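You operate a simulated robot arm through the tools that you are given. There is no shell and no other tool. Be economical: measure what you need, move in short steps, check, and stop when the job is done.

You are at the controls of a simulated two-armed robot. One attempt, no reset.

JOB
Put three of the kernels from the top of the deck in the small basket. Pick up the blue tin from the top of the wall bench with one hand, pass it to the other hand and put it on the open end of the sample bench. Take the small brown sack from the top of the steel bench and put it on the top board of the tall shelf. Stack the 26 disc from the top of the steel bench on top of the 22 disc. Any order will do. Set down upright: blue tin, small brown sack.

The check looks at the end state, three seconds after you hand in, the way a careful person would. Anything else that was tipped, shoved, dropped, spilled or broken makes it a failure.

ROBOT AND FRAMES
Two 7-joint arms with fingered hands on one trunk, on a base that drives. Base frame: it is fixed to the floor where the robot stands at the start and does not move with it; the origin is under the middle of the robot, x ahead of it, y to its left, z up. Units: mm, rad, N and s.
The left shoulder is at the start at [240, 125, 1049], the right one opposite. Places, roughly: blue tin [3000, -4250, 1000]; disc [-6750, -2250, 750]; kernel (3x3x2 cm) [800, 0, 900]; open end of the sample bench (22x26 cm) [3060, -240, 840]; small basket (13x35x8 cm) [2200, -100, 800]; small brown sack [-5750, -2000, 1000]; top board of the tall shelf [-3800, -2500, 1300]. Payload 3.7 kg a hand.
Tool frame (each hand has its own): the origin (TCP) lies between the finger pads and is the grasp point; the fingertips stand 25 mm ahead of it; z points along the fingers, y is the line along which they close. The gripper opens to 88 mm. The gripper's body begins 29 mm behind the TCP. The gripper is a hand of 5 fingers: y runs from the thumb to the fingers, the wrist lies at [-13, -97, -162] in the tool frame.
Orientation is told as [roll, pitch, yaw] about the base's x, y, z axes, in that order, counted from this pose: with the fingers straight down and the wrist toward the robot, the tool's x, y and z point along [0, 1, 0], [1, 0, 0] and [0, 0, -1] of the base frame.

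CONTROLS
- The arms move only by the tool send_rows. It takes "left_steps", "right_steps" or both (then of equal length, played together; a hand with none holds still); each is a list of rows, each a list of 6 numbers: the shift along the tool's x, y, z in mm, then the turn, a rotation vector about the tool's x, y, z in rad. In form: [[dx, dy, dz, rx, ry, rz], ...]. A call has 1 to 8 rows; each row shifts and turns the commanded pose from where the row before left it, along the tool's axes as they then stand. Each row takes 0.2 s and may step no farther than 50 mm and 0.15 rad from the row before; otherwise, the whole call is refused. Where a pose cannot be reached the arm comes as near as it can. A force on the tool above 40 N (or 10 N above the force at the start of the call, whichever is more), or a blocked arm, ends the call early, and 0.2 s more pass. In this call time passes only in rows, and 0.2 s behind the last. It gives the time, the measured TCP pose, the force on the tool (base axes), the opening and the grip force at its end, in the units of the frame above (readings bear some noise), with the torque about the TCP (base axes, N m) and any sound that the robot's microphone picked up, and new pictures: "pictures" is both (left out), scene, wrist or none (wrist: the cameras of the hands that moved).
- Cameras (640 x 400 px; columns grow to the right, rows downward): "scene" is now at [367, -32.1, 1207.5]; the picture's right is [-0.33, -0.94, 0.00], its down [-0.28, 0.10, -0.96] and it looks along [0.90, -0.32, -0.29] (base axes); focal length 214 px, centre (320, 200). "left" rides on the left gripper at [-59, -79, -105] in its tool frame; the picture's right is [-0.73, -0.32, 0.61], its down [0.62, -0.68, 0.38] and it looks along [0.29, 0.66, 0.70] (tool axes); focal length 234 px, centre (320, 200). "right" rides on the right gripper at [59, -79, -105] in its tool frame; the picture's right is [-0.73, 0.32, -0.61], its down [-0.62, -0.68, 0.38] and it looks along [-0.29, 0.66, 0.70] (tool axes); focal length 234 px, centre (320, 200). There is no depth. A picture from a camera that has moved, and an enlarged one, comes with that camera's place and axes in the base frame and with its lens.
- raise_lower(by): slides the trunk up (or, below 0, down) by that many mm; the arms and the scene camera ride with it, the base frame stays. It gives what a move gives, with no picture.
- roll_base(legs): drives the robot by 1 to 6 legs, each [ahead, left, turn to the left] in mm, mm and rad, along the robot's own axes; the way and the turn of a leg run together, so that a leg with both is an arc; at most 1500 mm and 3.142 rad a leg. The arms and the cameras ride along, it lands a little off, and it stops where it bumps. It gives what a move gives, and a new picture of the scene camera.
- curl_fingers(index, middle, ring, little, thumb_bend, thumb_turn, hand): sets how far each is bent, from 0 (flat) to 100 (curled in); at 30 the hand is open as for a grip, at 70 the pads meet at the TCP. One left out holds its place. A second passes; each finger stops where it meets its share of the squeeze, and holds until it gets a number again. It is the only way to open and close the hand. It gives what a move gives, with no picture; readings hold the bend of each and the force on index, middle, ring, little, thumb and palm. thumb_turn goes from beside the hand (0) to across from the fingers (100), as for a grip.
- pan_tilt(pan, tilt): turns the head with the scene camera to pan (to the left, within 1.396 rad either way) and tilt (down, from -0.506 to 1.204), counted from straight ahead of the robot. It gives what a move gives, and a new picture of the scene camera.
- enlarge(camera, box): a new picture of the part [left, top, right, bottom] of that camera's present view, enlarged. No time passes.
- close_job(): hands the job in; it is judged then, once.

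Go step by step. Nothing tells you exact positions but the pictures and the camera data: compare them with the known pose of the tool, close in by small moves and look again before you grip or let go. The budget is 196 turns and 260 pictures, counting those below and the enlarged ones. Unless the task says otherwise, let go and move clear before handing in.

The tools are called after "Request:" by a JSON object that holds its "name" and its "arguments". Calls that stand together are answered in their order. send_rows: Moves the arms, as the interface text tells. Its arguments: {"type":"object","properties":{"left_steps":{"type":"array"},"right_steps":{"type":"array"},"pictures":{"type":"string","enum":["both","scene","wrist","none"]}},"required":[]} The other tools are called the same way: raise_lower (by) slides the trunk up or down; curl_fingers (index, middle, ring, little, thumb_bend, thumb_turn, hand) moves the fingers one by one; roll_base (legs) drives the base; pan_tilt (pan, tilt) turns the head that bears the scene camera; enlarge (camera, box) takes an enlarged picture of a part of a camera's view; close_job () hands the job in.

At the start:

```text
time: 0.0
left_tool_pos: [543.4, 124.0, 1158.6]
left_tool_rot: [-0.001, -0.001, -0.001]
left_ft_force: [-0.3, -0.2, -0.9]
left_torque: [-0.02, 0.01, -0.01]
left_width: 88.0
left_grasp_force: 0.3
left_shape: jaw
left_bend: [30.0, 30.0, 30.0, 30.0, 30.0, 98.0]
left_finger forces: [0.0, 0.0, 0.0, 0.0, 0.0, 0.1]
right_tool_pos: [467.4, -280.0, 1184.3]
right_tool_rot: [-0.002, -0.001, -0.001]
right_ft_force: [0.1, 0.1, -0.2]
right_torque: [0.02, 0.01, -0.04]
right_width: 87.6
right_grasp_force: 0.1
right_shape: jaw
right_bend: [30.0, 30.0, 30.0, 30.0, 30.0, 98.0]
right_finger forces: [0.0, 0.1, 0.0, 0.0, 0.1, 0.0]
trunk travel left (down, up): [-79.0, 336.0]
robot x, y, heading: [0.5, 1.9, -0.004]
head pan, tilt: [-0.337, 0.298]
```

scene: 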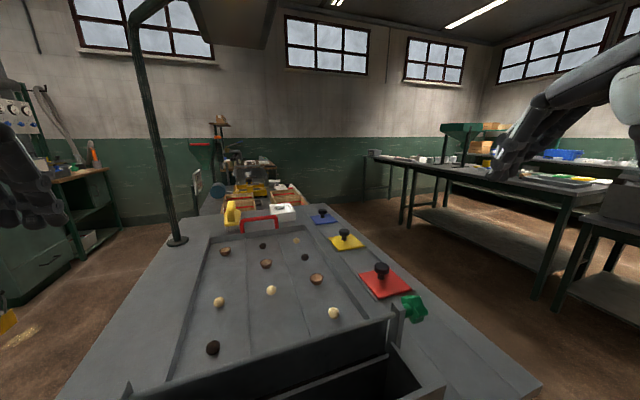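
right: 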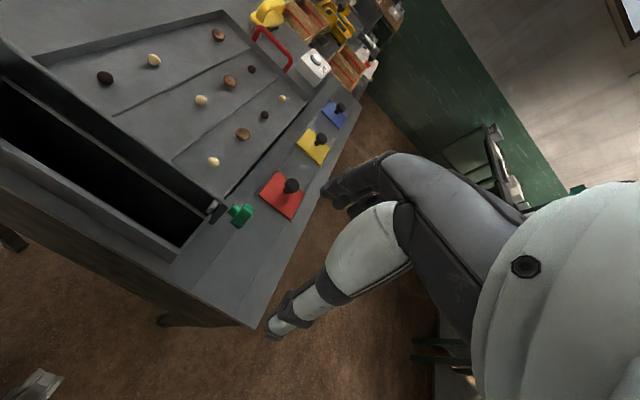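
left: 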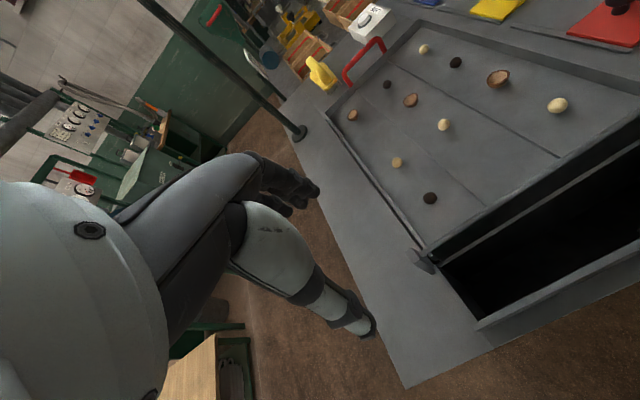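

I see a tilted deck with cream, brown and dark pieces in front of me, and further benches beyond. I'll look closer at the deck and what's behind it.

Request:
{"name": "enlarge", "arguments": {"camera": "scene", "box": [180, 220, 360, 360]}}

Request:
{"name": "enlarge", "arguments": {"camera": "scene", "box": [180, 140, 340, 240]}}

Request:
{"name": "enlarge", "arguments": {"camera": "left", "box": [320, 20, 600, 220]}}

```text
2.86 times, centred on (270, 290) of scene
camera zoom: at [367.0, -32.1, 1207.5], right [-0.33, -0.94, 0.0], down [-0.28, 0.1, -0.96], along [0.9, -0.32, -0.29], focal length 613 px, centre (463, -57)
```

zoom: 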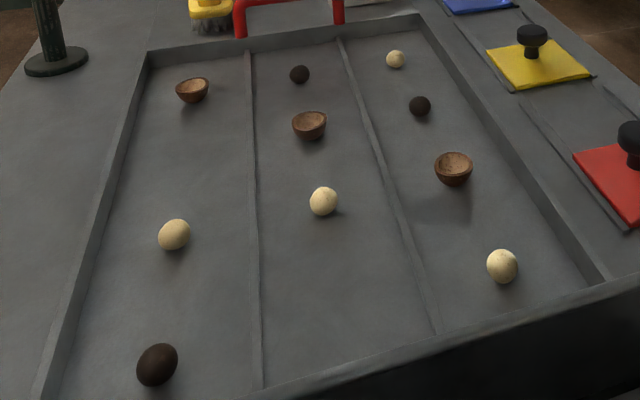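

```text
4.00 times, centred on (260, 190) of scene
camera zoom: at [367.0, -32.1, 1207.5], right [-0.33, -0.94, 0.0], down [-0.28, 0.1, -0.96], along [0.9, -0.32, -0.29], focal length 858 px, centre (560, 240)
```

zoom: 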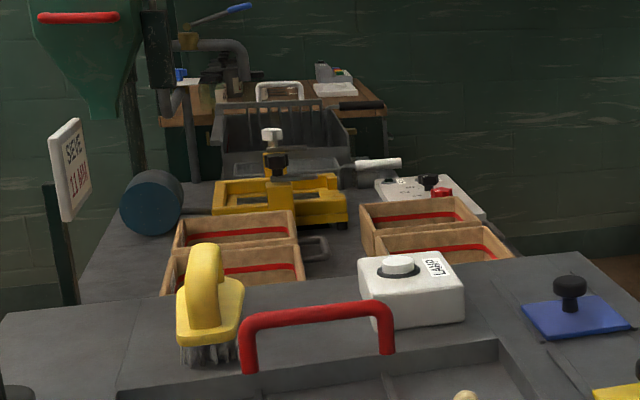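

```text
2.00 times, centred on (460, 120) of left
camera zoom: at [463.9, 65.0, 1262.5], right [-0.32, -0.73, -0.61], down [-0.68, 0.62, -0.38], along [0.66, 0.29, -0.7], focal length 468 px, centre (40, 360)
```

zoom: 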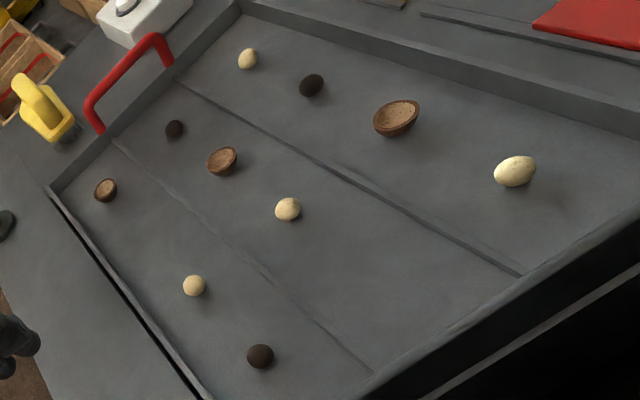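

Cream kernels stand at about (772,43), (771,-63) and (667,-167), z about 876. I bring both hands above the outer two.

Request:
{"name": "send_rows", "arguments": {"left_steps": [[-11.6, 32.7, 28.4, 0, 0, 0], [-11.6, 32.7, 28.4, 0, 0, 0], [-11.6, 32.7, 28.4, 0, 0, 0], [-11.6, 32.7, 28.4, 0, 0, 0], [-11.6, 32.7, 28.4, 0, 0, 0], [-11.6, 32.7, 28.4, 0, 0, 0], [-11.6, 32.7, 28.4, 0, 0, 0]], "right_steps": [[16.1, 28.6, 32, 0, 0, 0], [16.1, 28.6, 32, 0, 0, 0], [16.1, 28.6, 32, 0, 0, 0], [16.1, 28.6, 32, 0, 0, 0], [16.1, 28.6, 32, 0, 0, 0], [16.1, 28.6, 32, 0, 0, 0], [16.1, 28.6, 32, 0, 0, 0]]}}

Request:
{"name": "pan_tilt", "arguments": {"pan": -0.1, "tilt": 0.7}}

```text
time: 1.6
left_tool_pos: [773.5, 40.1, 958.2]
left_tool_rot: [0.0, 0.002, 0.0]
left_ft_force: [0.3, 0.6, 0.5]
left_torque: [0.01, -0.02, -0.01]
left_width: 87.7
left_grasp_force: 0.1
left_shape: jaw
left_bend: [30.0, 30.0, 30.0, 30.0, 30.0, 98.0]
left_finger forces: [0.0, 0.0, 0.1, 0.0, 0.1, 0.0]
right_tool_pos: [668.8, -168.7, 956.9]
right_tool_rot: [0.002, 0.002, -0.001]
right_ft_force: [-0.3, -0.7, 0.6]
right_torque: [0.01, -0.02, -0.03]
right_width: 87.6
right_grasp_force: 0.1
right_shape: jaw
right_bend: [30.0, 30.0, 30.0, 30.0, 30.0, 98.0]
right_finger forces: [0.1, 0.0, 0.1, 0.0, 0.1, 0.0]
trunk travel left (down, up): [-79.0, 336.0]
robot x, y, heading: [1.9, -2.1, -0.0]
head pan, tilt: [-0.337, 0.298]
camera scene: at [368.5, -32.3, 1206.8], right [-0.33, -0.94, 0.0], down [-0.28, 0.1, -0.96], along [0.9, -0.32, -0.3], focal length 214 px, centre (320, 200)
camera right: at [590.4, -110.0, 1062.0], right [0.32, -0.73, 0.61], down [-0.68, -0.62, -0.38], along [0.66, -0.29, -0.7], focal length 234 px, centre (320, 200)
camera left: at [694.2, -17.3, 1061.9], right [-0.32, -0.73, -0.61], down [-0.68, 0.62, -0.38], along [0.66, 0.29, -0.7], focal length 234 px, centre (320, 200)
```

scene: 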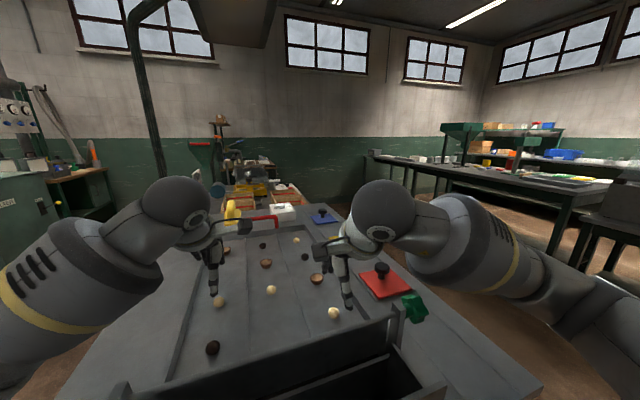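
right: 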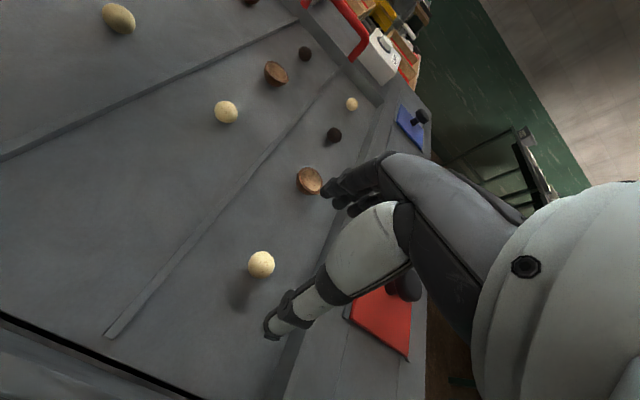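
left: 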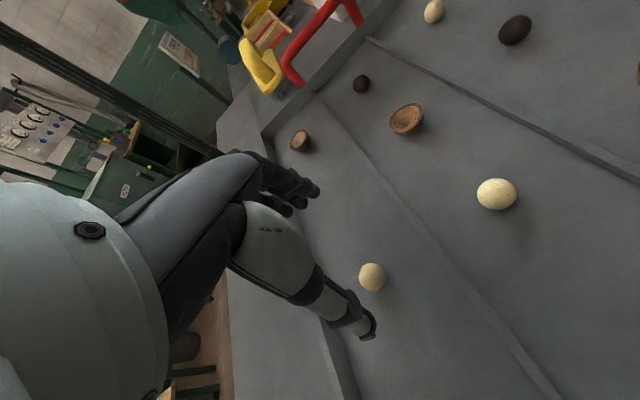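

```text
time: 2.5
left_tool_pos: [771.5, 41.5, 960.5]
left_tool_rot: [0.001, -0.001, 0.0]
left_ft_force: [-0.6, 0.3, 0.2]
left_torque: [-0.02, -0.04, 0.02]
left_width: 87.6
left_grasp_force: 0.0
left_shape: jaw
left_bend: [30.0, 30.0, 30.0, 30.0, 30.0, 98.0]
left_finger forces: [0.0, 0.1, 0.0, 0.1, 0.0, 0.0]
right_tool_pos: [668.5, -169.3, 959.5]
right_tool_rot: [0.0, 0.0, -0.001]
right_ft_force: [-0.2, 0.2, 0.5]
right_torque: [-0.02, 0.01, 0.01]
right_width: 87.3
right_grasp_force: 0.1
right_shape: jaw
right_bend: [30.0, 30.0, 30.0, 30.0, 30.0, 98.0]
right_finger forces: [0.0, 0.1, 0.0, 0.0, 0.0, 0.1]
trunk travel left (down, up): [-79.0, 336.0]
robot x, y, heading: [-7.2, -1.1, -0.0]
head pan, tilt: [-0.099, 0.7]
camera scene: at [363.5, -9.7, 1171.4], right [-0.1, -0.99, 0.0], down [-0.64, 0.06, -0.77], along [0.76, -0.08, -0.64], focal length 214 px, centre (320, 200)
```

scene: 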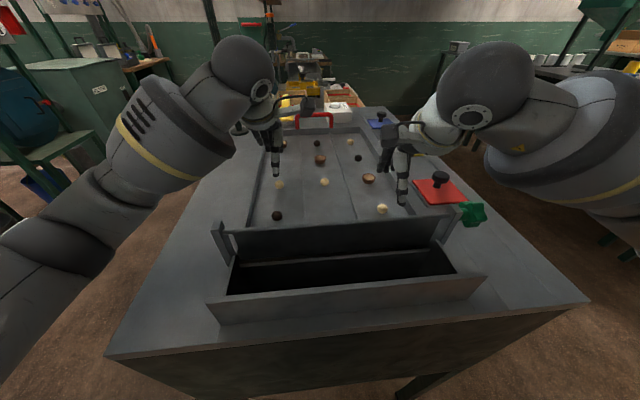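

K1 ≈ (761,44,887), K2 ≈ (761,-60,887), K3 ≈ (664,-162,~880). Both hands go lower, then I check by the wrist cameras.

Request:
{"name": "send_rows", "arguments": {"left_steps": [[1.5, -5, 20, 0, 0, 0], [1.5, -5, 20, 0, 0, 0]], "right_steps": [[3.5, -2, 20, 0, 0, 0], [3.5, -2, 20, 0, 0, 0]], "pictures": "wrist"}}

```text
time: 3.1
left_tool_pos: [761.5, 45.7, 919.6]
left_tool_rot: [0.0, 0.0, -0.001]
left_ft_force: [0.0, 0.0, -0.1]
left_torque: [0.03, 0.03, 0.03]
left_width: 87.6
left_grasp_force: 0.1
left_shape: jaw
left_bend: [30.0, 30.0, 30.0, 30.0, 30.0, 98.0]
left_finger forces: [0.0, 0.1, 0.1, 0.0, 0.1, 0.0]
right_tool_pos: [662.5, -161.6, 917.1]
right_tool_rot: [-0.001, -0.001, 0.0]
right_ft_force: [-0.1, 0.4, -1.0]
right_torque: [0.01, 0.02, 0.03]
right_width: 87.8
right_grasp_force: 0.0
right_shape: jaw
right_bend: [30.0, 30.0, 30.0, 30.0, 30.0, 98.0]
right_finger forces: [0.1, 0.0, 0.1, 0.0, 0.0, 0.1]
trunk travel left (down, up): [-79.0, 336.0]
robot x, y, heading: [-1.5, 2.3, -0.003]
head pan, tilt: [-0.099, 0.7]
camera right: at [584.5, -102.6, 1022.1], right [0.32, -0.73, 0.61], down [-0.68, -0.62, -0.38], along [0.66, -0.29, -0.7], focal length 234 px, centre (320, 200)
camera left: at [682.0, -13.2, 1023.1], right [-0.32, -0.73, -0.61], down [-0.68, 0.62, -0.38], along [0.66, 0.29, -0.7], focal length 234 px, centre (320, 200)
```

right: 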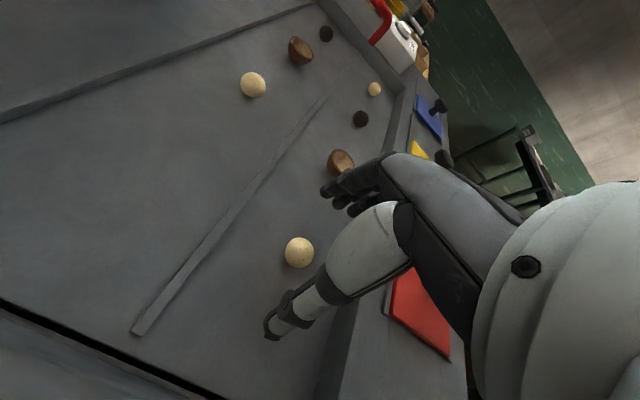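
left: 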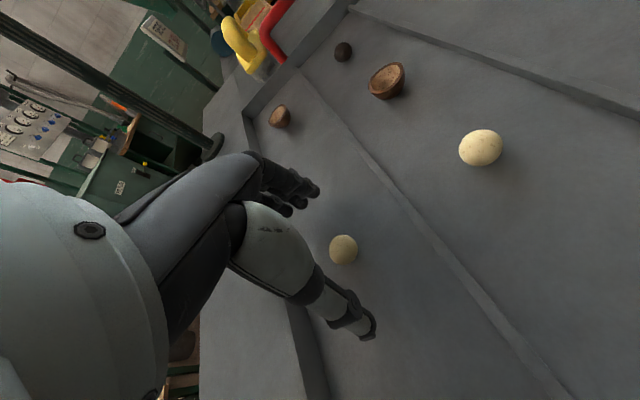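

Both kernels sit right under the TCPs. I go down to z≈902 and close.

Request:
{"name": "send_rows", "arguments": {"left_steps": [[0, 0, 17, 0, 0, 0]], "right_steps": [[0, -2, 15, 0, 0, 0]], "pictures": "none"}}

Request:
{"name": "curl_fingers", "arguments": {"hand": "left", "index": 70, "middle": 70, "ring": 70, "little": 70, "thumb_bend": 70}}

Request:
{"name": "curl_fingers", "arguments": {"hand": "right", "index": 70, "middle": 70, "ring": 70, "little": 70, "thumb_bend": 70}}

```text
time: 3.5
left_tool_pos: [761.5, 47.5, 906.8]
left_tool_rot: [-0.002, -0.004, 0.0]
left_ft_force: [-0.1, 0.3, 0.7]
left_torque: [0.01, -0.03, 0.01]
left_width: 87.5
left_grasp_force: 0.0
left_shape: jaw
left_bend: [30.0, 30.0, 30.0, 30.0, 30.0, 98.0]
left_finger forces: [0.0, 0.0, 0.0, 0.1, 0.0, 0.1]
right_tool_pos: [658.7, -160.8, 905.1]
right_tool_rot: [-0.002, -0.002, 0.001]
right_ft_force: [0.7, -0.3, 0.4]
right_torque: [-0.03, 0.04, 0.01]
right_width: 87.7
right_grasp_force: 0.1
right_shape: jaw
right_bend: [30.0, 30.0, 30.0, 30.0, 30.0, 98.0]
right_finger forces: [0.0, 0.1, 0.0, 0.0, 0.0, 0.0]
trunk travel left (down, up): [-79.0, 336.0]
robot x, y, heading: [-2.9, -1.1, 0.004]
head pan, tilt: [-0.099, 0.7]
```

```text
time: 4.5
left_tool_pos: [760.7, 46.7, 908.0]
left_tool_rot: [-0.003, -0.008, 0.002]
left_ft_force: [4.1, -0.3, 21.1]
left_torque: [0.17, -1.02, -0.05]
left_width: 13.1
left_grasp_force: 14.7
left_shape: fingers
left_bend: [63.0, 39.0, 70.0, 70.0, 64.0, 97.0]
left_finger forces: [4.1, 21.3, 0.0, 0.0, 4.1, 0.1]
right_tool_pos: [658.4, -160.2, 907.5]
right_tool_rot: [0.0, -0.002, -0.001]
right_ft_force: [1.0, -0.7, 0.2]
right_torque: [0.01, -0.01, 0.01]
right_width: 87.6
right_grasp_force: 0.0
right_shape: jaw
right_bend: [30.0, 30.0, 30.0, 30.0, 30.0, 98.0]
right_finger forces: [0.1, 0.0, 0.1, 0.0, 0.0, 0.1]
trunk travel left (down, up): [-79.0, 336.0]
robot x, y, heading: [-0.2, 0.0, -0.003]
head pan, tilt: [-0.099, 0.7]
```

```text
time: 5.5
left_tool_pos: [759.4, 45.6, 908.3]
left_tool_rot: [-0.001, -0.008, 0.0]
left_ft_force: [4.8, -0.3, 19.4]
left_torque: [0.14, -1.0, -0.05]
left_width: 13.2
left_grasp_force: 14.1
left_shape: fingers
left_bend: [63.0, 39.0, 70.0, 70.0, 64.0, 97.0]
left_finger forces: [3.9, 19.5, 0.0, 0.0, 3.9, 0.0]
right_tool_pos: [658.9, -162.8, 907.0]
right_tool_rot: [0.001, -0.004, 0.0]
right_ft_force: [1.0, -0.7, 10.2]
right_torque: [0.02, 0.06, 0.06]
right_width: 7.9
right_grasp_force: 9.6
right_shape: fingers
right_bend: [67.0, 66.0, 70.0, 70.0, 65.0, 97.0]
right_finger forces: [1.6, 6.4, 0.0, 0.1, 10.3, 0.0]
trunk travel left (down, up): [-79.0, 336.0]
robot x, y, heading: [4.1, -1.3, -0.008]
head pan, tilt: [-0.099, 0.7]
```

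The left middle finger stopped early and presses on something; I look before lifting.

Request:
{"name": "enlarge", "arguments": {"camera": "left", "box": [220, 120, 460, 360]}}

Request:
{"name": "enlarge", "arguments": {"camera": "right", "box": [180, 120, 420, 360]}}

Request:
{"name": "enlarge", "arguments": {"camera": "scene", "box": [240, 120, 440, 240]}}

```text
1.67 times, centred on (340, 240) of left
camera zoom: at [679.6, -12.1, 1010.6], right [-0.32, -0.73, -0.61], down [-0.68, 0.62, -0.39], along [0.66, 0.29, -0.69], focal length 390 px, centre (287, 133)
```

zoom: 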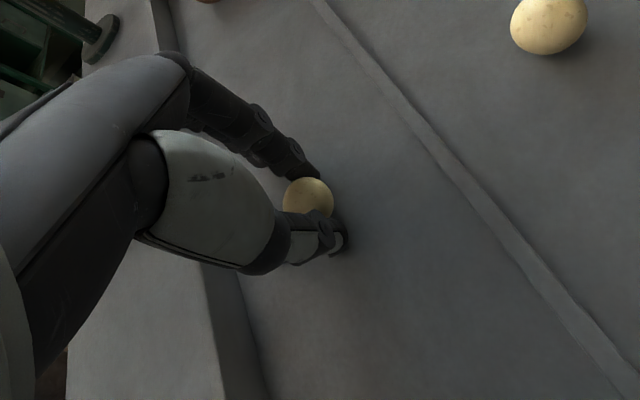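

```text
1.67 times, centred on (300, 240) of right
camera zoom: at [579.7, -101.9, 1011.0], right [0.32, -0.73, 0.61], down [-0.68, -0.62, -0.39], along [0.66, -0.29, -0.69], focal length 390 px, centre (353, 133)
```

zoom: 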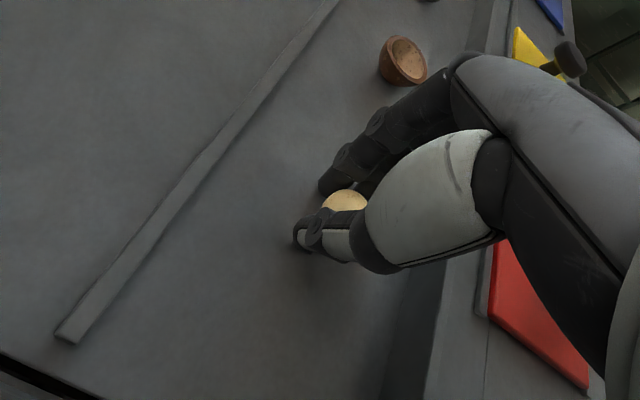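

```text
3.20 times, centred on (340, 180) of scene
camera zoom: at [361.0, -8.5, 1172.4], right [-0.1, -1.0, 0.0], down [-0.64, 0.06, -0.77], along [0.76, -0.08, -0.64], focal length 686 px, centre (256, 264)
```

zoom: 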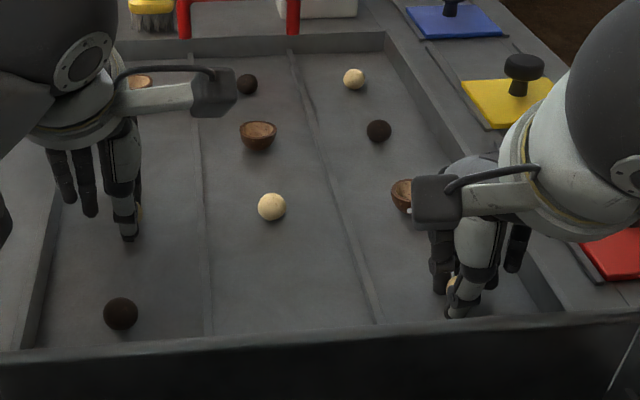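

The kernels look pinched between index/middle and thumb. I lift a little and check.

Request:
{"name": "send_rows", "arguments": {"left_steps": [[0, 0, -25, 0, 0, 0], [0, 0, -35, 0, 0, 0]], "right_steps": [[0, 0, -25, 0, 0, 0], [0, 0, -35, 0, 0, 0]], "pictures": "wrist"}}

```text
time: 6.1
left_tool_pos: [760.2, 57.3, 964.0]
left_tool_rot: [-0.001, -0.001, 0.011]
left_ft_force: [-0.7, -0.4, -0.4]
left_torque: [-0.01, 0.01, 0.01]
left_width: 13.0
left_grasp_force: 3.9
left_shape: fingers
left_bend: [63.0, 50.0, 70.0, 70.0, 64.0, 97.0]
left_finger forces: [3.8, 0.1, 0.0, 0.1, 3.8, 0.0]
right_tool_pos: [656.9, -152.9, 967.3]
right_tool_rot: [-0.008, -0.002, 0.003]
right_ft_force: [0.1, 0.4, 1.1]
right_torque: [0.01, 0.02, 0.0]
right_width: 8.3
right_grasp_force: 3.4
right_shape: fingers
right_bend: [67.0, 67.0, 70.0, 70.0, 65.0, 97.0]
right_finger forces: [1.6, 2.6, 0.0, 0.0, 3.7, 0.1]
trunk travel left (down, up): [-79.0, 336.0]
robot x, y, heading: [-1.2, -1.2, 0.003]
head pan, tilt: [-0.099, 0.7]
camera right: at [577.9, -94.2, 1071.0], right [0.32, -0.72, 0.61], down [-0.68, -0.63, -0.38], along [0.66, -0.29, -0.69], focal length 234 px, centre (320, 200)
camera left: at [680.5, -0.7, 1068.2], right [-0.31, -0.73, -0.61], down [-0.69, 0.62, -0.38], along [0.65, 0.3, -0.7], focal length 234 px, centre (320, 200)
```

right: 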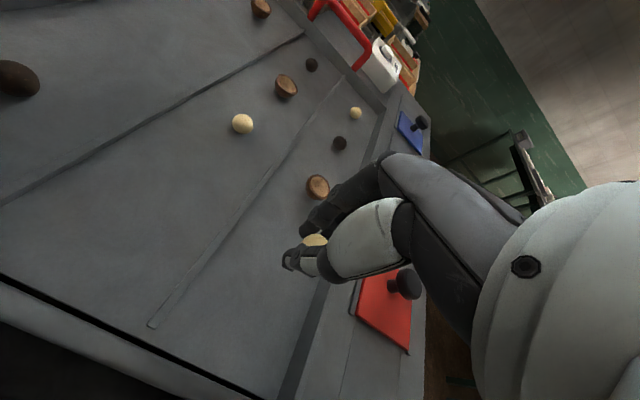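
left: 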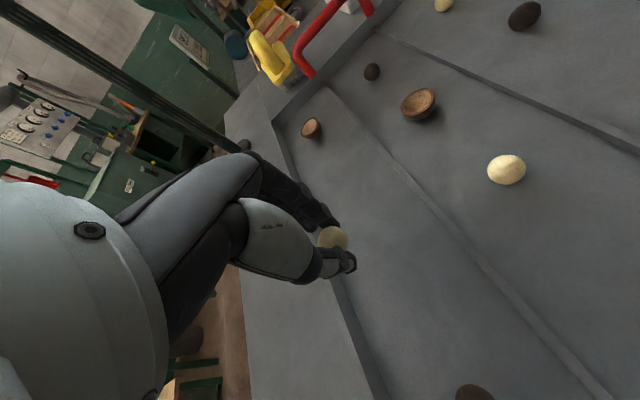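

Both kernels are held. I raise and tuck the hands, then look around for a way to the basket.

Request:
{"name": "send_rows", "arguments": {"left_steps": [[0, -30, -35, 0, 0, 0], [0, -30, -35, 0, 0, 0], [0, -30, -35, 0, 0, 0], [0, -30, -35, 0, 0, 0], [0, -30, -35, 0, 0, 0], [0, -30, -30, 0, 0, 0]], "right_steps": [[0, -18, -35, 0, 0, 0], [0, -18, -35, 0, 0, 0], [0, -18, -35, 0, 0, 0], [0, -18, -35, 0, 0, 0], [0, -18, -35, 0, 0, 0], [0, -18, -30, 0, 0, 0]], "pictures": "wrist"}}

Request:
{"name": "pan_tilt", "arguments": {"pan": -1.2, "tilt": 0.4}}

Request:
{"name": "pan_tilt", "arguments": {"pan": 1.0, "tilt": 0.4}}

Request:
{"name": "pan_tilt", "arguments": {"pan": -0.2, "tilt": 0.2}}

```text
time: 7.5
left_tool_pos: [578.7, 45.1, 1168.5]
left_tool_rot: [-0.001, -0.004, 0.0]
left_ft_force: [0.1, -0.6, -0.4]
left_torque: [0.04, 0.0, -0.02]
left_width: 12.7
left_grasp_force: 3.9
left_shape: fingers
left_bend: [63.0, 50.0, 70.0, 70.0, 65.0, 97.0]
left_finger forces: [3.7, 0.1, 0.0, 0.1, 3.7, 0.0]
right_tool_pos: [549.0, -161.1, 1170.6]
right_tool_rot: [-0.002, -0.002, 0.001]
right_ft_force: [-1.3, -1.0, -0.5]
right_torque: [-0.01, -0.03, 0.0]
right_width: 7.3
right_grasp_force: 3.7
right_shape: fingers
right_bend: [67.0, 67.0, 70.0, 70.0, 65.0, 97.0]
right_finger forces: [1.4, 2.4, 0.0, 0.0, 3.5, 0.1]
trunk travel left (down, up): [-79.0, 336.0]
robot x, y, heading: [-1.2, -0.6, -0.002]
head pan, tilt: [-0.099, 0.7]
camera right: at [471.3, -102.9, 1275.3], right [0.32, -0.73, 0.61], down [-0.68, -0.62, -0.38], along [0.66, -0.29, -0.69], focal length 234 px, centre (320, 200)
camera left: at [499.0, -13.1, 1272.7], right [-0.32, -0.73, -0.61], down [-0.68, 0.62, -0.39], along [0.66, 0.29, -0.69], focal length 234 px, centre (320, 200)
```

right: 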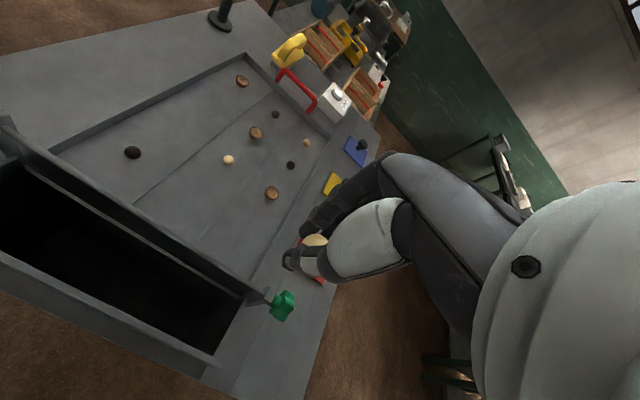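
left: 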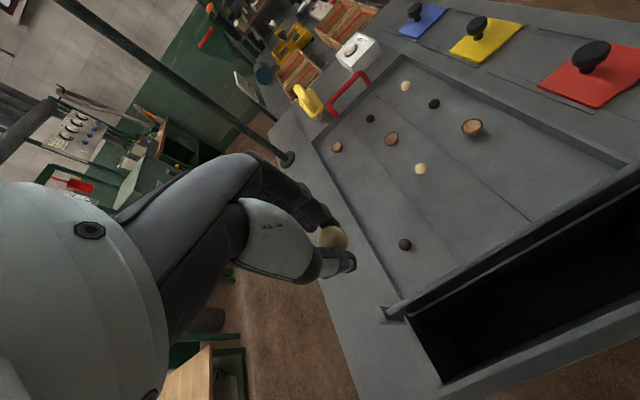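

```text
time: 8.8
left_tool_pos: [582.5, 45.7, 1167.0]
left_tool_rot: [0.0, 0.0, 0.001]
left_ft_force: [-0.6, 0.4, 0.6]
left_torque: [-0.01, -0.04, 0.01]
left_width: 12.6
left_grasp_force: 3.7
left_shape: fingers
left_bend: [63.0, 50.0, 70.0, 70.0, 65.0, 97.0]
left_finger forces: [3.7, 0.1, 0.1, 0.0, 3.7, 0.1]
right_tool_pos: [551.9, -161.7, 1168.2]
right_tool_rot: [0.001, 0.0, -0.001]
right_ft_force: [0.8, 0.1, -0.6]
right_torque: [0.02, 0.01, 0.01]
right_width: 7.6
right_grasp_force: 4.0
right_shape: fingers
right_bend: [67.0, 67.0, 70.0, 70.0, 65.0, 97.0]
right_finger forces: [1.4, 2.4, 0.0, 0.1, 3.5, 0.0]
trunk travel left (down, up): [-79.0, 336.0]
robot x, y, heading: [-0.0, -0.4, -0.001]
head pan, tilt: [-1.201, 0.4]
camera scene: at [312.5, -87.5, 1198.2], right [-0.93, -0.36, 0.0], down [-0.14, 0.36, -0.92], along [0.33, -0.86, -0.39], focal length 214 px, centre (320, 200)
```

scene: 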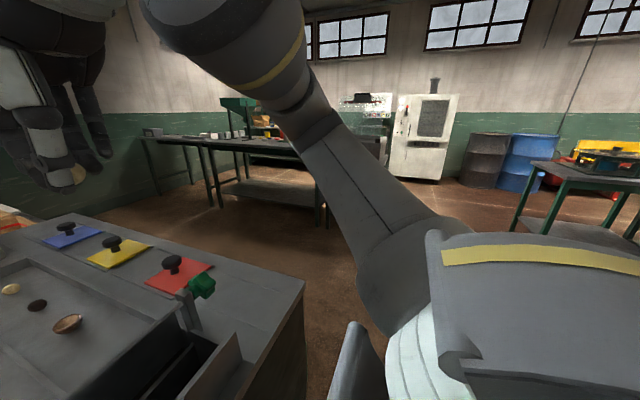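

```text
time: 10.9
left_tool_pos: [582.5, 45.2, 1166.2]
left_tool_rot: [0.001, 0.0, -0.001]
left_ft_force: [-0.4, 0.2, 0.4]
left_torque: [0.03, -0.03, 0.02]
left_width: 12.6
left_grasp_force: 3.8
left_shape: fingers
left_bend: [63.0, 50.0, 70.0, 70.0, 65.0, 97.0]
left_finger forces: [3.6, 0.0, 0.1, 0.0, 3.7, 0.0]
right_tool_pos: [553.5, -161.4, 1169.6]
right_tool_rot: [0.001, 0.001, 0.0]
right_ft_force: [0.6, 0.0, 0.0]
right_torque: [-0.01, -0.03, -0.01]
right_width: 7.4
right_grasp_force: 3.8
right_shape: fingers
right_bend: [67.0, 67.0, 70.0, 70.0, 65.0, 97.0]
right_finger forces: [1.5, 2.3, 0.1, 0.0, 3.5, 0.1]
trunk travel left (down, up): [-79.0, 336.0]
robot x, y, heading: [1.7, -1.2, 0.002]
head pan, tilt: [1.0, 0.4]
camera scene: at [329.0, 76.7, 1198.2], right [0.84, -0.54, 0.0], down [-0.21, -0.33, -0.92], along [0.5, 0.77, -0.39], focal length 214 px, centre (320, 200)
```

scene: 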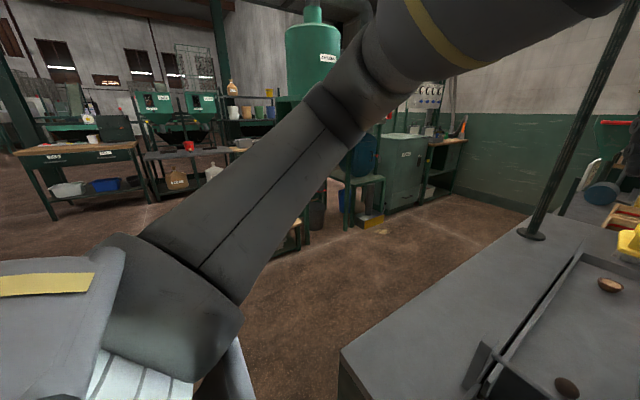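

```text
time: 12.3
left_tool_pos: [581.1, 45.2, 1168.1]
left_tool_rot: [0.0, -0.001, -0.001]
left_ft_force: [0.6, 0.0, 0.9]
left_torque: [0.02, -0.01, -0.01]
left_width: 12.6
left_grasp_force: 4.1
left_shape: fingers
left_bend: [63.0, 50.0, 70.0, 70.0, 65.0, 97.0]
left_finger forces: [3.8, 0.1, 0.0, 0.0, 3.8, 0.1]
right_tool_pos: [551.6, -162.4, 1170.6]
right_tool_rot: [-0.001, 0.0, -0.002]
right_ft_force: [-0.3, 0.7, 0.1]
right_torque: [-0.02, -0.02, -0.04]
right_width: 7.8
right_grasp_force: 3.5
right_shape: fingers
right_bend: [67.0, 67.0, 70.0, 70.0, 65.0, 97.0]
right_finger forces: [1.4, 2.4, 0.0, 0.0, 3.4, 0.0]
trunk travel left (down, up): [-79.0, 336.0]
robot x, y, heading: [2.6, 0.4, 0.001]
head pan, tilt: [-0.201, 0.201]
camera scene: at [370.2, -19.7, 1216.7], right [-0.2, -0.98, 0.0], down [-0.2, 0.04, -0.98], along [0.96, -0.19, -0.2], focal length 214 px, centre (320, 200)
```

scene: 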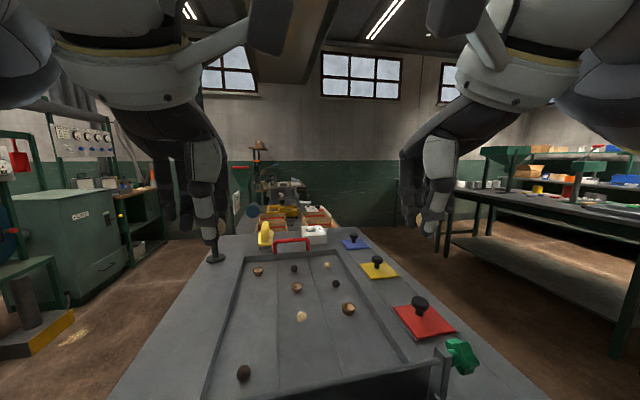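

The aisle on the right is wide. I drive round to the basket's side and turn to face it.

Request:
{"name": "roll_base", "arguments": {"legs": [[0, -1050, 0], [1100, 0, 0], [1100, 0, 0], [0, 0, 1.571]]}}

Request:
{"name": "pan_tilt", "arguments": {"pan": 0, "tilt": 0.6}}

```text
time: 36.2
left_tool_pos: [2110.2, -460.3, 1167.0]
left_tool_rot: [0.0, 0.0, 1.607]
left_ft_force: [0.4, -0.5, -0.3]
left_torque: [-0.02, 0.0, 0.01]
left_width: 12.5
left_grasp_force: 3.7
left_shape: fingers
left_bend: [63.0, 50.0, 70.0, 70.0, 65.0, 97.0]
left_finger forces: [3.6, 0.1, 0.2, 0.1, 3.6, 0.0]
right_tool_pos: [2317.4, -480.5, 1169.0]
right_tool_rot: [0.002, 0.0, 1.608]
right_ft_force: [-0.3, -0.9, 0.0]
right_torque: [0.01, 0.01, -0.01]
right_width: 7.4
right_grasp_force: 3.4
right_shape: fingers
right_bend: [67.0, 67.0, 70.0, 70.0, 65.0, 97.0]
right_finger forces: [1.4, 2.1, 0.0, 0.0, 3.3, 0.1]
trunk travel left (down, up): [-79.0, 336.0]
robot x, y, heading: [2178.5, -1037.5, 1.604]
head pan, tilt: [-0.201, 0.201]
camera scene: at [2182.0, -670.2, 1216.7], right [0.99, -0.16, 0.0], down [-0.03, -0.2, -0.98], along [0.16, 0.97, -0.2], focal length 214 px, centre (320, 200)
```

scene: 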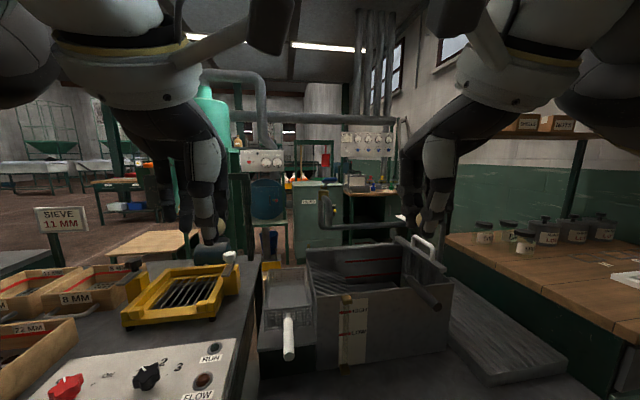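

```text
time: 37.1
left_tool_pos: [2110.6, -460.3, 1166.8]
left_tool_rot: [0.001, 0.0, 1.608]
left_ft_force: [0.8, -0.4, -0.1]
left_torque: [0.0, 0.03, -0.02]
left_width: 12.4
left_grasp_force: 3.6
left_shape: fingers
left_bend: [63.0, 50.0, 70.0, 70.0, 65.0, 97.0]
left_finger forces: [3.6, 0.0, 0.1, 0.0, 3.5, 0.0]
right_tool_pos: [2317.1, -481.5, 1168.5]
right_tool_rot: [-0.001, 0.0, 1.609]
right_ft_force: [-0.3, -0.3, -0.3]
right_torque: [0.03, 0.01, 0.02]
right_width: 7.3
right_grasp_force: 2.9
right_shape: fingers
right_bend: [67.0, 67.0, 70.0, 70.0, 65.0, 97.0]
right_finger forces: [1.4, 2.3, 0.0, 0.0, 3.3, 0.1]
trunk travel left (down, up): [-79.0, 336.0]
robot x, y, heading: [2173.2, -1038.5, 1.606]
head pan, tilt: [0.0, 0.6]
camera scene: at [2163.7, -673.8, 1180.0], right [1.0, 0.04, 0.0], down [0.02, -0.56, -0.83], along [-0.03, 0.82, -0.56], focal length 214 px, centre (320, 200)
```

scene: 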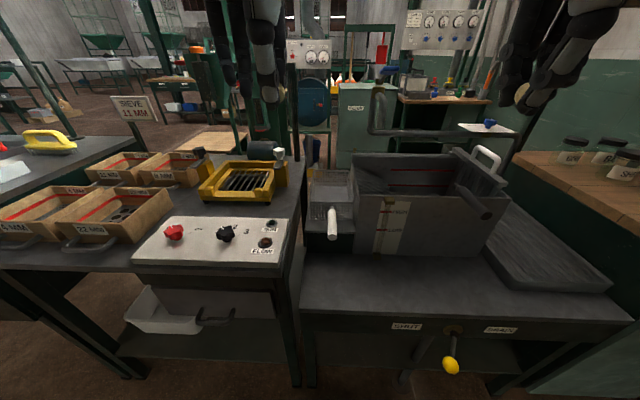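

I see sieve boxes, a float tank and a small mesh container by its left side. I enlarge that.

Request:
{"name": "enlarge", "arguments": {"camera": "scene", "box": [290, 130, 530, 290]}}

```text
2.50 times, centred on (410, 210) of scene
camera zoom: at [2163.7, -673.8, 1180.0], right [1.0, 0.04, 0.0], down [0.02, -0.56, -0.83], along [-0.03, 0.82, -0.56], focal length 536 px, centre (95, 175)
```

zoom: 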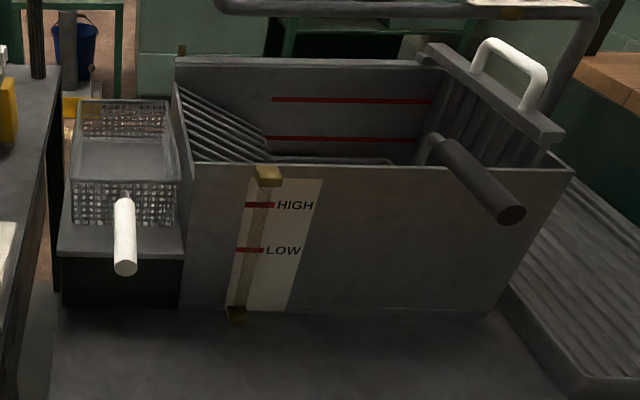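

The small basket is the mesh one: rim z≈820, x 2118–2248, y −147…39. I drive 140 mm closer.

Request:
{"name": "roll_base", "arguments": {"legs": [[140, 0, -0.035]]}}

```text
time: 38.4
left_tool_pos: [2127.4, -317.7, 1167.4]
left_tool_rot: [0.001, 0.0, 1.577]
left_ft_force: [0.2, 0.2, -0.4]
left_torque: [0.0, -0.03, 0.01]
left_width: 11.7
left_grasp_force: 3.6
left_shape: fingers
left_bend: [63.0, 50.0, 70.0, 70.0, 65.0, 97.0]
left_finger forces: [3.7, 0.0, 0.0, 0.1, 3.5, 0.1]
right_tool_pos: [2332.9, -344.6, 1168.8]
right_tool_rot: [-0.001, 0.001, 1.575]
right_ft_force: [0.3, 0.9, 0.1]
right_torque: [-0.01, -0.01, -0.03]
right_width: 7.4
right_grasp_force: 3.4
right_shape: fingers
right_bend: [67.0, 67.0, 70.0, 70.0, 65.0, 97.0]
right_finger forces: [1.4, 2.1, 0.1, 0.0, 3.2, 0.0]
trunk travel left (down, up): [-79.0, 336.0]
robot x, y, heading: [2177.3, -897.2, 1.574]
head pan, tilt: [0.0, 0.6]
camera scene: at [2172.6, -532.9, 1179.8], right [1.0, 0.01, 0.0], down [0.0, -0.57, -0.82], along [0.0, 0.82, -0.57], focal length 214 px, centre (320, 200)
```

scene: 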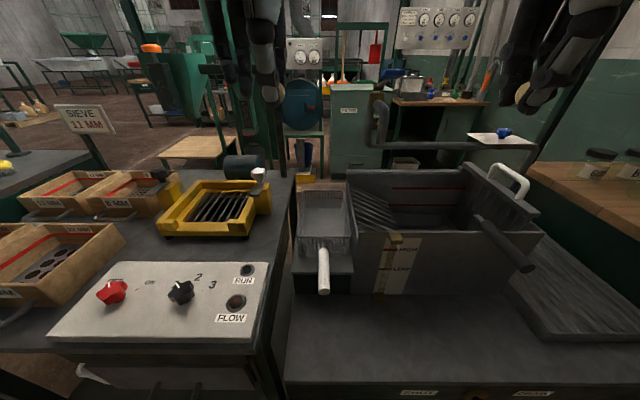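

Request:
{"name": "enlarge", "arguments": {"camera": "scene", "box": [280, 170, 380, 310]}}

```text
2.86 times, centred on (330, 240) of scene
camera zoom: at [2172.6, -532.9, 1179.8], right [1.0, 0.01, 0.0], down [0.0, -0.57, -0.82], along [0.0, 0.82, -0.57], focal length 613 px, centre (291, 86)
```

zoom: 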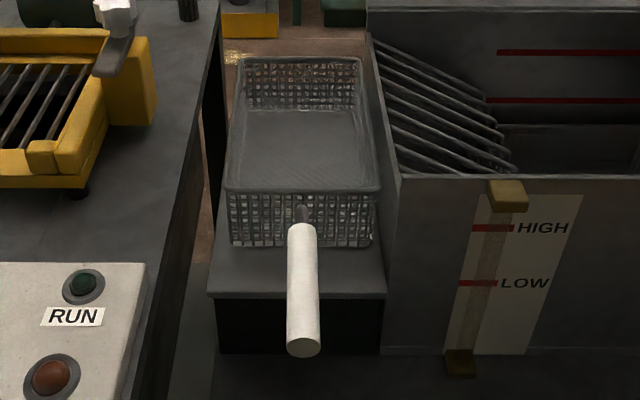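

Refined: rim z≈818, y −161…39, x 2117–2247. Left hand goes over the basket centre.

Request:
{"name": "send_rows", "arguments": {"left_steps": [[-8.5, 43, 15, 0, 0, 0], [-8.5, 43, 15, 0, 0, 0], [-8.5, 43, 15, 0, 0, 0], [-8.5, 43, 15, 0, 0, 0], [-8.5, 43, 15, 0, 0, 0], [-8.5, 43, 15, 0, 0, 0], [0, 0, 50, 0, 0, 0], [0, 0, 50, 0, 0, 0]], "pictures": "both"}}

```text
time: 40.2
left_tool_pos: [2175.5, -59.5, 978.4]
left_tool_rot: [-0.002, 0.0, 1.576]
left_ft_force: [0.1, -0.4, -0.7]
left_torque: [0.0, 0.02, 0.03]
left_width: 11.8
left_grasp_force: 3.4
left_shape: fingers
left_bend: [64.0, 50.0, 70.0, 70.0, 65.0, 97.0]
left_finger forces: [3.6, 0.1, 0.1, 0.0, 3.5, 0.0]
right_tool_pos: [2334.0, -345.3, 1168.7]
right_tool_rot: [0.001, 0.002, 1.576]
right_ft_force: [0.6, 0.1, -0.3]
right_torque: [0.0, 0.01, -0.01]
right_width: 7.2
right_grasp_force: 3.9
right_shape: fingers
right_bend: [67.0, 67.0, 70.0, 70.0, 66.0, 97.0]
right_finger forces: [1.4, 2.2, 0.0, 0.1, 3.3, 0.0]
trunk travel left (down, up): [-79.0, 336.0]
robot x, y, heading: [2174.3, -898.3, 1.585]
head pan, tilt: [0.0, 0.6]
camera scene: at [2172.7, -532.7, 1179.6], right [1.0, 0.01, 0.0], down [0.0, -0.57, -0.82], along [0.0, 0.82, -0.57], focal length 214 px, centre (320, 200)
camera left: at [2233.9, -137.5, 1081.3], right [0.73, -0.32, -0.61], down [-0.62, -0.68, -0.38], along [-0.29, 0.66, -0.7], focal length 234 px, centre (320, 200)
```

scene: 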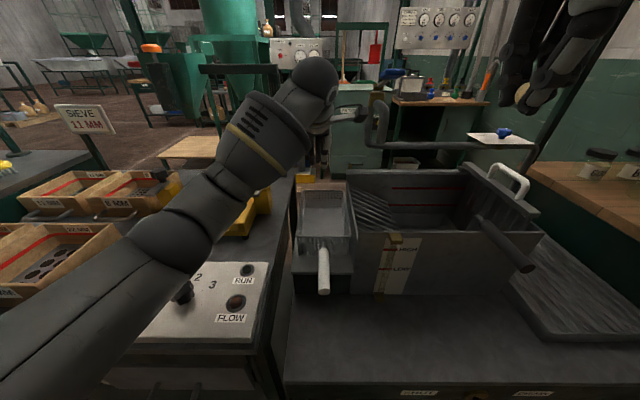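
left: 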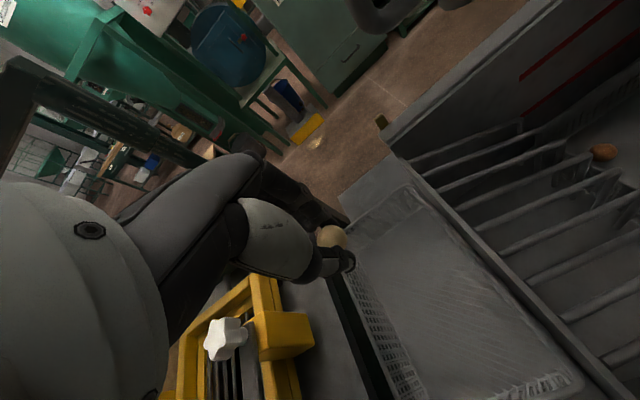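

Aligned with the basket. I descend.

Request:
{"name": "send_rows", "arguments": {"left_steps": [[-3, 0, 40, 0, 0, 0], [-2, 0, 40, 0, 0, 0], [0, 0, 40, 0, 0, 0], [0, 0, 35, 0, 0, 0]], "pictures": "both"}}

```text
time: 41.4
left_tool_pos: [2179.1, -62.7, 860.2]
left_tool_rot: [-0.003, -0.053, 1.579]
left_ft_force: [0.0, -0.3, 0.1]
left_torque: [0.04, 0.01, 0.0]
left_width: 11.6
left_grasp_force: 3.3
left_shape: fingers
left_bend: [64.0, 50.0, 70.0, 70.0, 65.0, 97.0]
left_finger forces: [3.5, 0.0, 0.1, 0.0, 3.5, 0.0]
right_tool_pos: [2333.0, -360.8, 1178.4]
right_tool_rot: [0.001, -0.017, 1.58]
right_ft_force: [0.8, 0.0, 0.0]
right_torque: [0.01, -0.01, 0.0]
right_width: 7.2
right_grasp_force: 3.4
right_shape: fingers
right_bend: [67.0, 67.0, 70.0, 70.0, 66.0, 97.0]
right_finger forces: [1.4, 2.1, 0.0, 0.0, 3.2, 0.0]
trunk travel left (down, up): [-79.0, 336.0]
robot x, y, heading: [2173.5, -900.2, 1.58]
head pan, tilt: [0.0, 0.6]
stopped in row 4 (left hand): the arm was blocked; the commanded pose is now the measured one
camera scene: at [2173.5, -548.8, 1186.0], right [1.0, 0.01, 0.0], down [0.0, -0.55, -0.83], along [-0.01, 0.83, -0.55], focal length 214 px, centre (320, 200)
camera left: at [2237.8, -146.9, 959.7], right [0.73, -0.28, -0.62], down [-0.62, -0.66, -0.42], along [-0.29, 0.69, -0.66], focal length 234 px, centre (320, 200)
```

scene: 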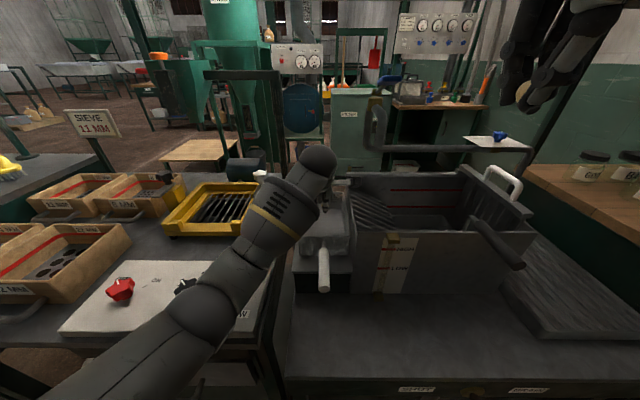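
left: 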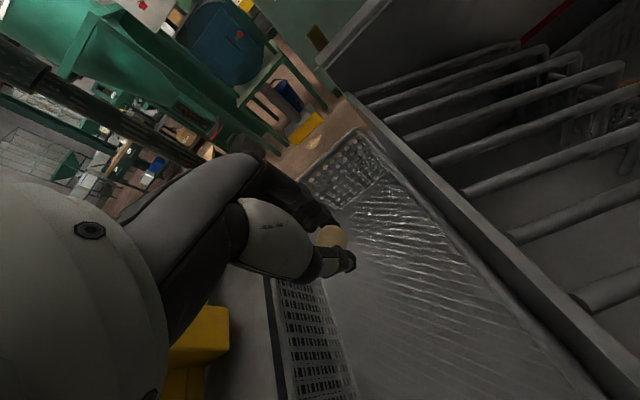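

My left elbow/forearm touched the control panel. I lift off and raise the trunk so that the elbow clears.

Request:
{"name": "send_rows", "arguments": {"left_steps": [[0, 0, -30, 0, 0, 0], [0, 0, -40, 0, 0, 0]], "pictures": "none"}}

Request:
{"name": "raise_lower", "arguments": {"by": 200}}

Request:
{"name": "pan_tilt", "arguments": {"pan": 0.2, "tilt": 0.8}}

```text
time: 42.0
left_tool_pos: [2183.9, -54.9, 898.3]
left_tool_rot: [-0.004, -0.013, 1.572]
left_ft_force: [-0.3, 0.0, -0.1]
left_torque: [0.01, -0.02, 0.01]
left_width: 11.8
left_grasp_force: 3.1
left_shape: fingers
left_bend: [64.0, 50.0, 70.0, 70.0, 65.0, 97.0]
left_finger forces: [3.6, 0.0, 0.1, 0.0, 3.4, 0.0]
right_tool_pos: [2335.3, -342.3, 1163.7]
right_tool_rot: [0.0, 0.009, 1.573]
right_ft_force: [-0.5, -1.1, 0.8]
right_torque: [0.01, 0.0, -0.03]
right_width: 7.2
right_grasp_force: 4.0
right_shape: fingers
right_bend: [67.0, 67.0, 70.0, 70.0, 66.0, 97.0]
right_finger forces: [1.4, 2.3, 0.0, 0.0, 3.2, 0.0]
trunk travel left (down, up): [-79.0, 336.0]
robot x, y, heading: [2180.0, -895.2, 1.575]
head pan, tilt: [0.0, 0.6]
```

```text
time: 44.2
left_tool_pos: [2178.4, -90.5, 1231.4]
left_tool_rot: [-0.001, -0.193, 1.579]
left_ft_force: [0.0, -0.4, 0.1]
left_torque: [-0.01, -0.01, 0.04]
left_width: 11.3
left_grasp_force: 3.2
left_shape: fingers
left_bend: [64.0, 50.0, 70.0, 70.0, 65.0, 97.0]
left_finger forces: [3.4, 0.0, 0.1, 0.1, 3.4, 0.1]
right_tool_pos: [2333.3, -344.4, 1367.9]
right_tool_rot: [0.001, 0.001, 1.575]
right_ft_force: [-0.1, -0.3, -0.5]
right_torque: [0.01, -0.01, -0.02]
right_width: 7.2
right_grasp_force: 3.2
right_shape: fingers
right_bend: [67.0, 67.0, 70.0, 70.0, 66.0, 97.0]
right_finger forces: [1.4, 2.1, 0.0, 0.1, 3.1, 0.1]
trunk travel left (down, up): [-279.0, 136.0]
robot x, y, heading: [2172.5, -902.0, 1.575]
head pan, tilt: [0.0, 0.6]
```

```text
time: 44.9
left_tool_pos: [2179.5, -91.4, 1233.6]
left_tool_rot: [-0.001, -0.196, 1.577]
left_ft_force: [-0.2, -0.1, -0.6]
left_torque: [0.0, 0.0, 0.01]
left_width: 11.2
left_grasp_force: 3.1
left_shape: fingers
left_bend: [64.0, 50.0, 70.0, 70.0, 65.0, 97.0]
left_finger forces: [3.4, 0.0, 0.0, 0.0, 3.3, 0.0]
right_tool_pos: [2331.9, -345.4, 1369.9]
right_tool_rot: [0.0, -0.001, 1.579]
right_ft_force: [-0.3, 0.4, -0.5]
right_torque: [0.02, 0.01, -0.02]
right_width: 7.2
right_grasp_force: 3.8
right_shape: fingers
right_bend: [67.0, 67.0, 70.0, 70.0, 66.0, 97.0]
right_finger forces: [1.4, 2.2, 0.1, 0.1, 3.2, 0.0]
trunk travel left (down, up): [-279.0, 136.0]
robot x, y, heading: [2174.2, -900.0, 1.579]
head pan, tilt: [0.201, 0.799]
camera scene: at [2157.3, -743.7, 1386.3], right [0.98, 0.2, 0.0], down [0.15, -0.7, -0.7], along [-0.14, 0.68, -0.72], focal length 214 px, centre (320, 200)
```

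scene: 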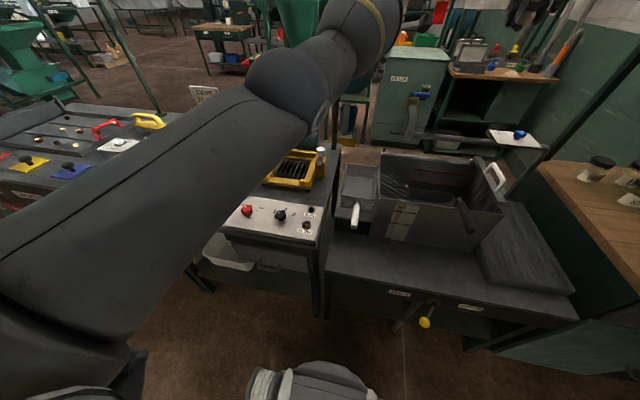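

Raising the trunk also leans it back, which shortens the reach. I lower it halfway and look again.

Request:
{"name": "raise_lower", "arguments": {"by": -110}}

Request:
{"name": "send_rows", "arguments": {"left_steps": [[0, 0, 0, 0.1, 0, 0], [0, 0, 0, 0.09, 0, 0]], "pictures": "scene"}}

```text
time: 46.3
left_tool_pos: [2179.2, -93.3, 1127.3]
left_tool_rot: [-0.003, -0.198, 1.576]
left_ft_force: [0.2, 0.6, 0.6]
left_torque: [0.04, -0.06, -0.01]
left_width: 10.9
left_grasp_force: 3.1
left_shape: fingers
left_bend: [64.0, 50.0, 70.0, 70.0, 65.0, 97.0]
left_finger forces: [3.3, 0.1, 0.0, 0.0, 3.3, 0.0]
right_tool_pos: [2331.8, -348.1, 1261.3]
right_tool_rot: [-0.001, -0.005, 1.576]
right_ft_force: [0.4, -0.8, -0.3]
right_torque: [-0.02, 0.01, 0.01]
right_width: 7.1
right_grasp_force: 3.6
right_shape: fingers
right_bend: [67.0, 67.0, 70.0, 70.0, 66.0, 97.0]
right_finger forces: [1.3, 2.2, 0.0, 0.0, 3.2, 0.0]
trunk travel left (down, up): [-169.0, 246.0]
robot x, y, heading: [2172.1, -898.8, 1.578]
head pan, tilt: [0.201, 0.799]
```

```text
time: 46.9
left_tool_pos: [2178.9, -92.1, 1124.2]
left_tool_rot: [-0.002, -0.006, 1.575]
left_ft_force: [-0.4, -0.3, 0.0]
left_torque: [-0.02, 0.01, -0.02]
left_width: 11.3
left_grasp_force: 3.6
left_shape: fingers
left_bend: [64.0, 50.0, 70.0, 70.0, 65.0, 97.0]
left_finger forces: [3.3, 0.1, 0.0, 0.0, 3.3, 0.0]
right_tool_pos: [2331.8, -347.3, 1260.2]
right_tool_rot: [-0.001, 0.0, 1.577]
right_ft_force: [0.1, 0.3, 0.6]
right_torque: [-0.02, 0.01, 0.01]
right_width: 7.1
right_grasp_force: 3.3
right_shape: fingers
right_bend: [67.0, 67.0, 70.0, 70.0, 66.0, 97.0]
right_finger forces: [1.4, 2.2, 0.0, 0.0, 3.2, 0.1]
trunk travel left (down, up): [-169.0, 246.0]
robot x, y, heading: [2175.7, -899.0, 1.575]
head pan, tilt: [0.201, 0.799]
camera scene: at [2156.6, -637.2, 1269.5], right [0.98, 0.21, 0.0], down [0.15, -0.7, -0.7], along [-0.14, 0.68, -0.72], focal length 214 px, centre (320, 200)
```

scene: 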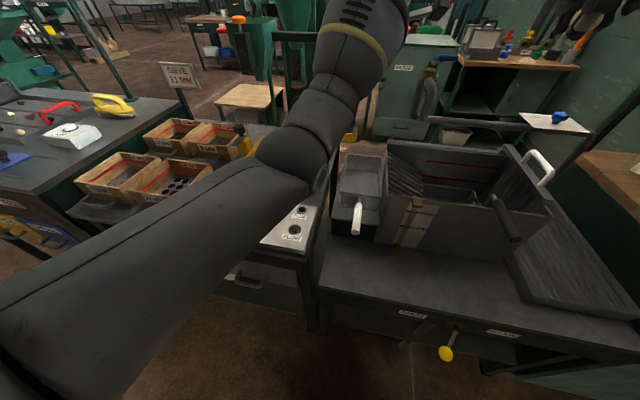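

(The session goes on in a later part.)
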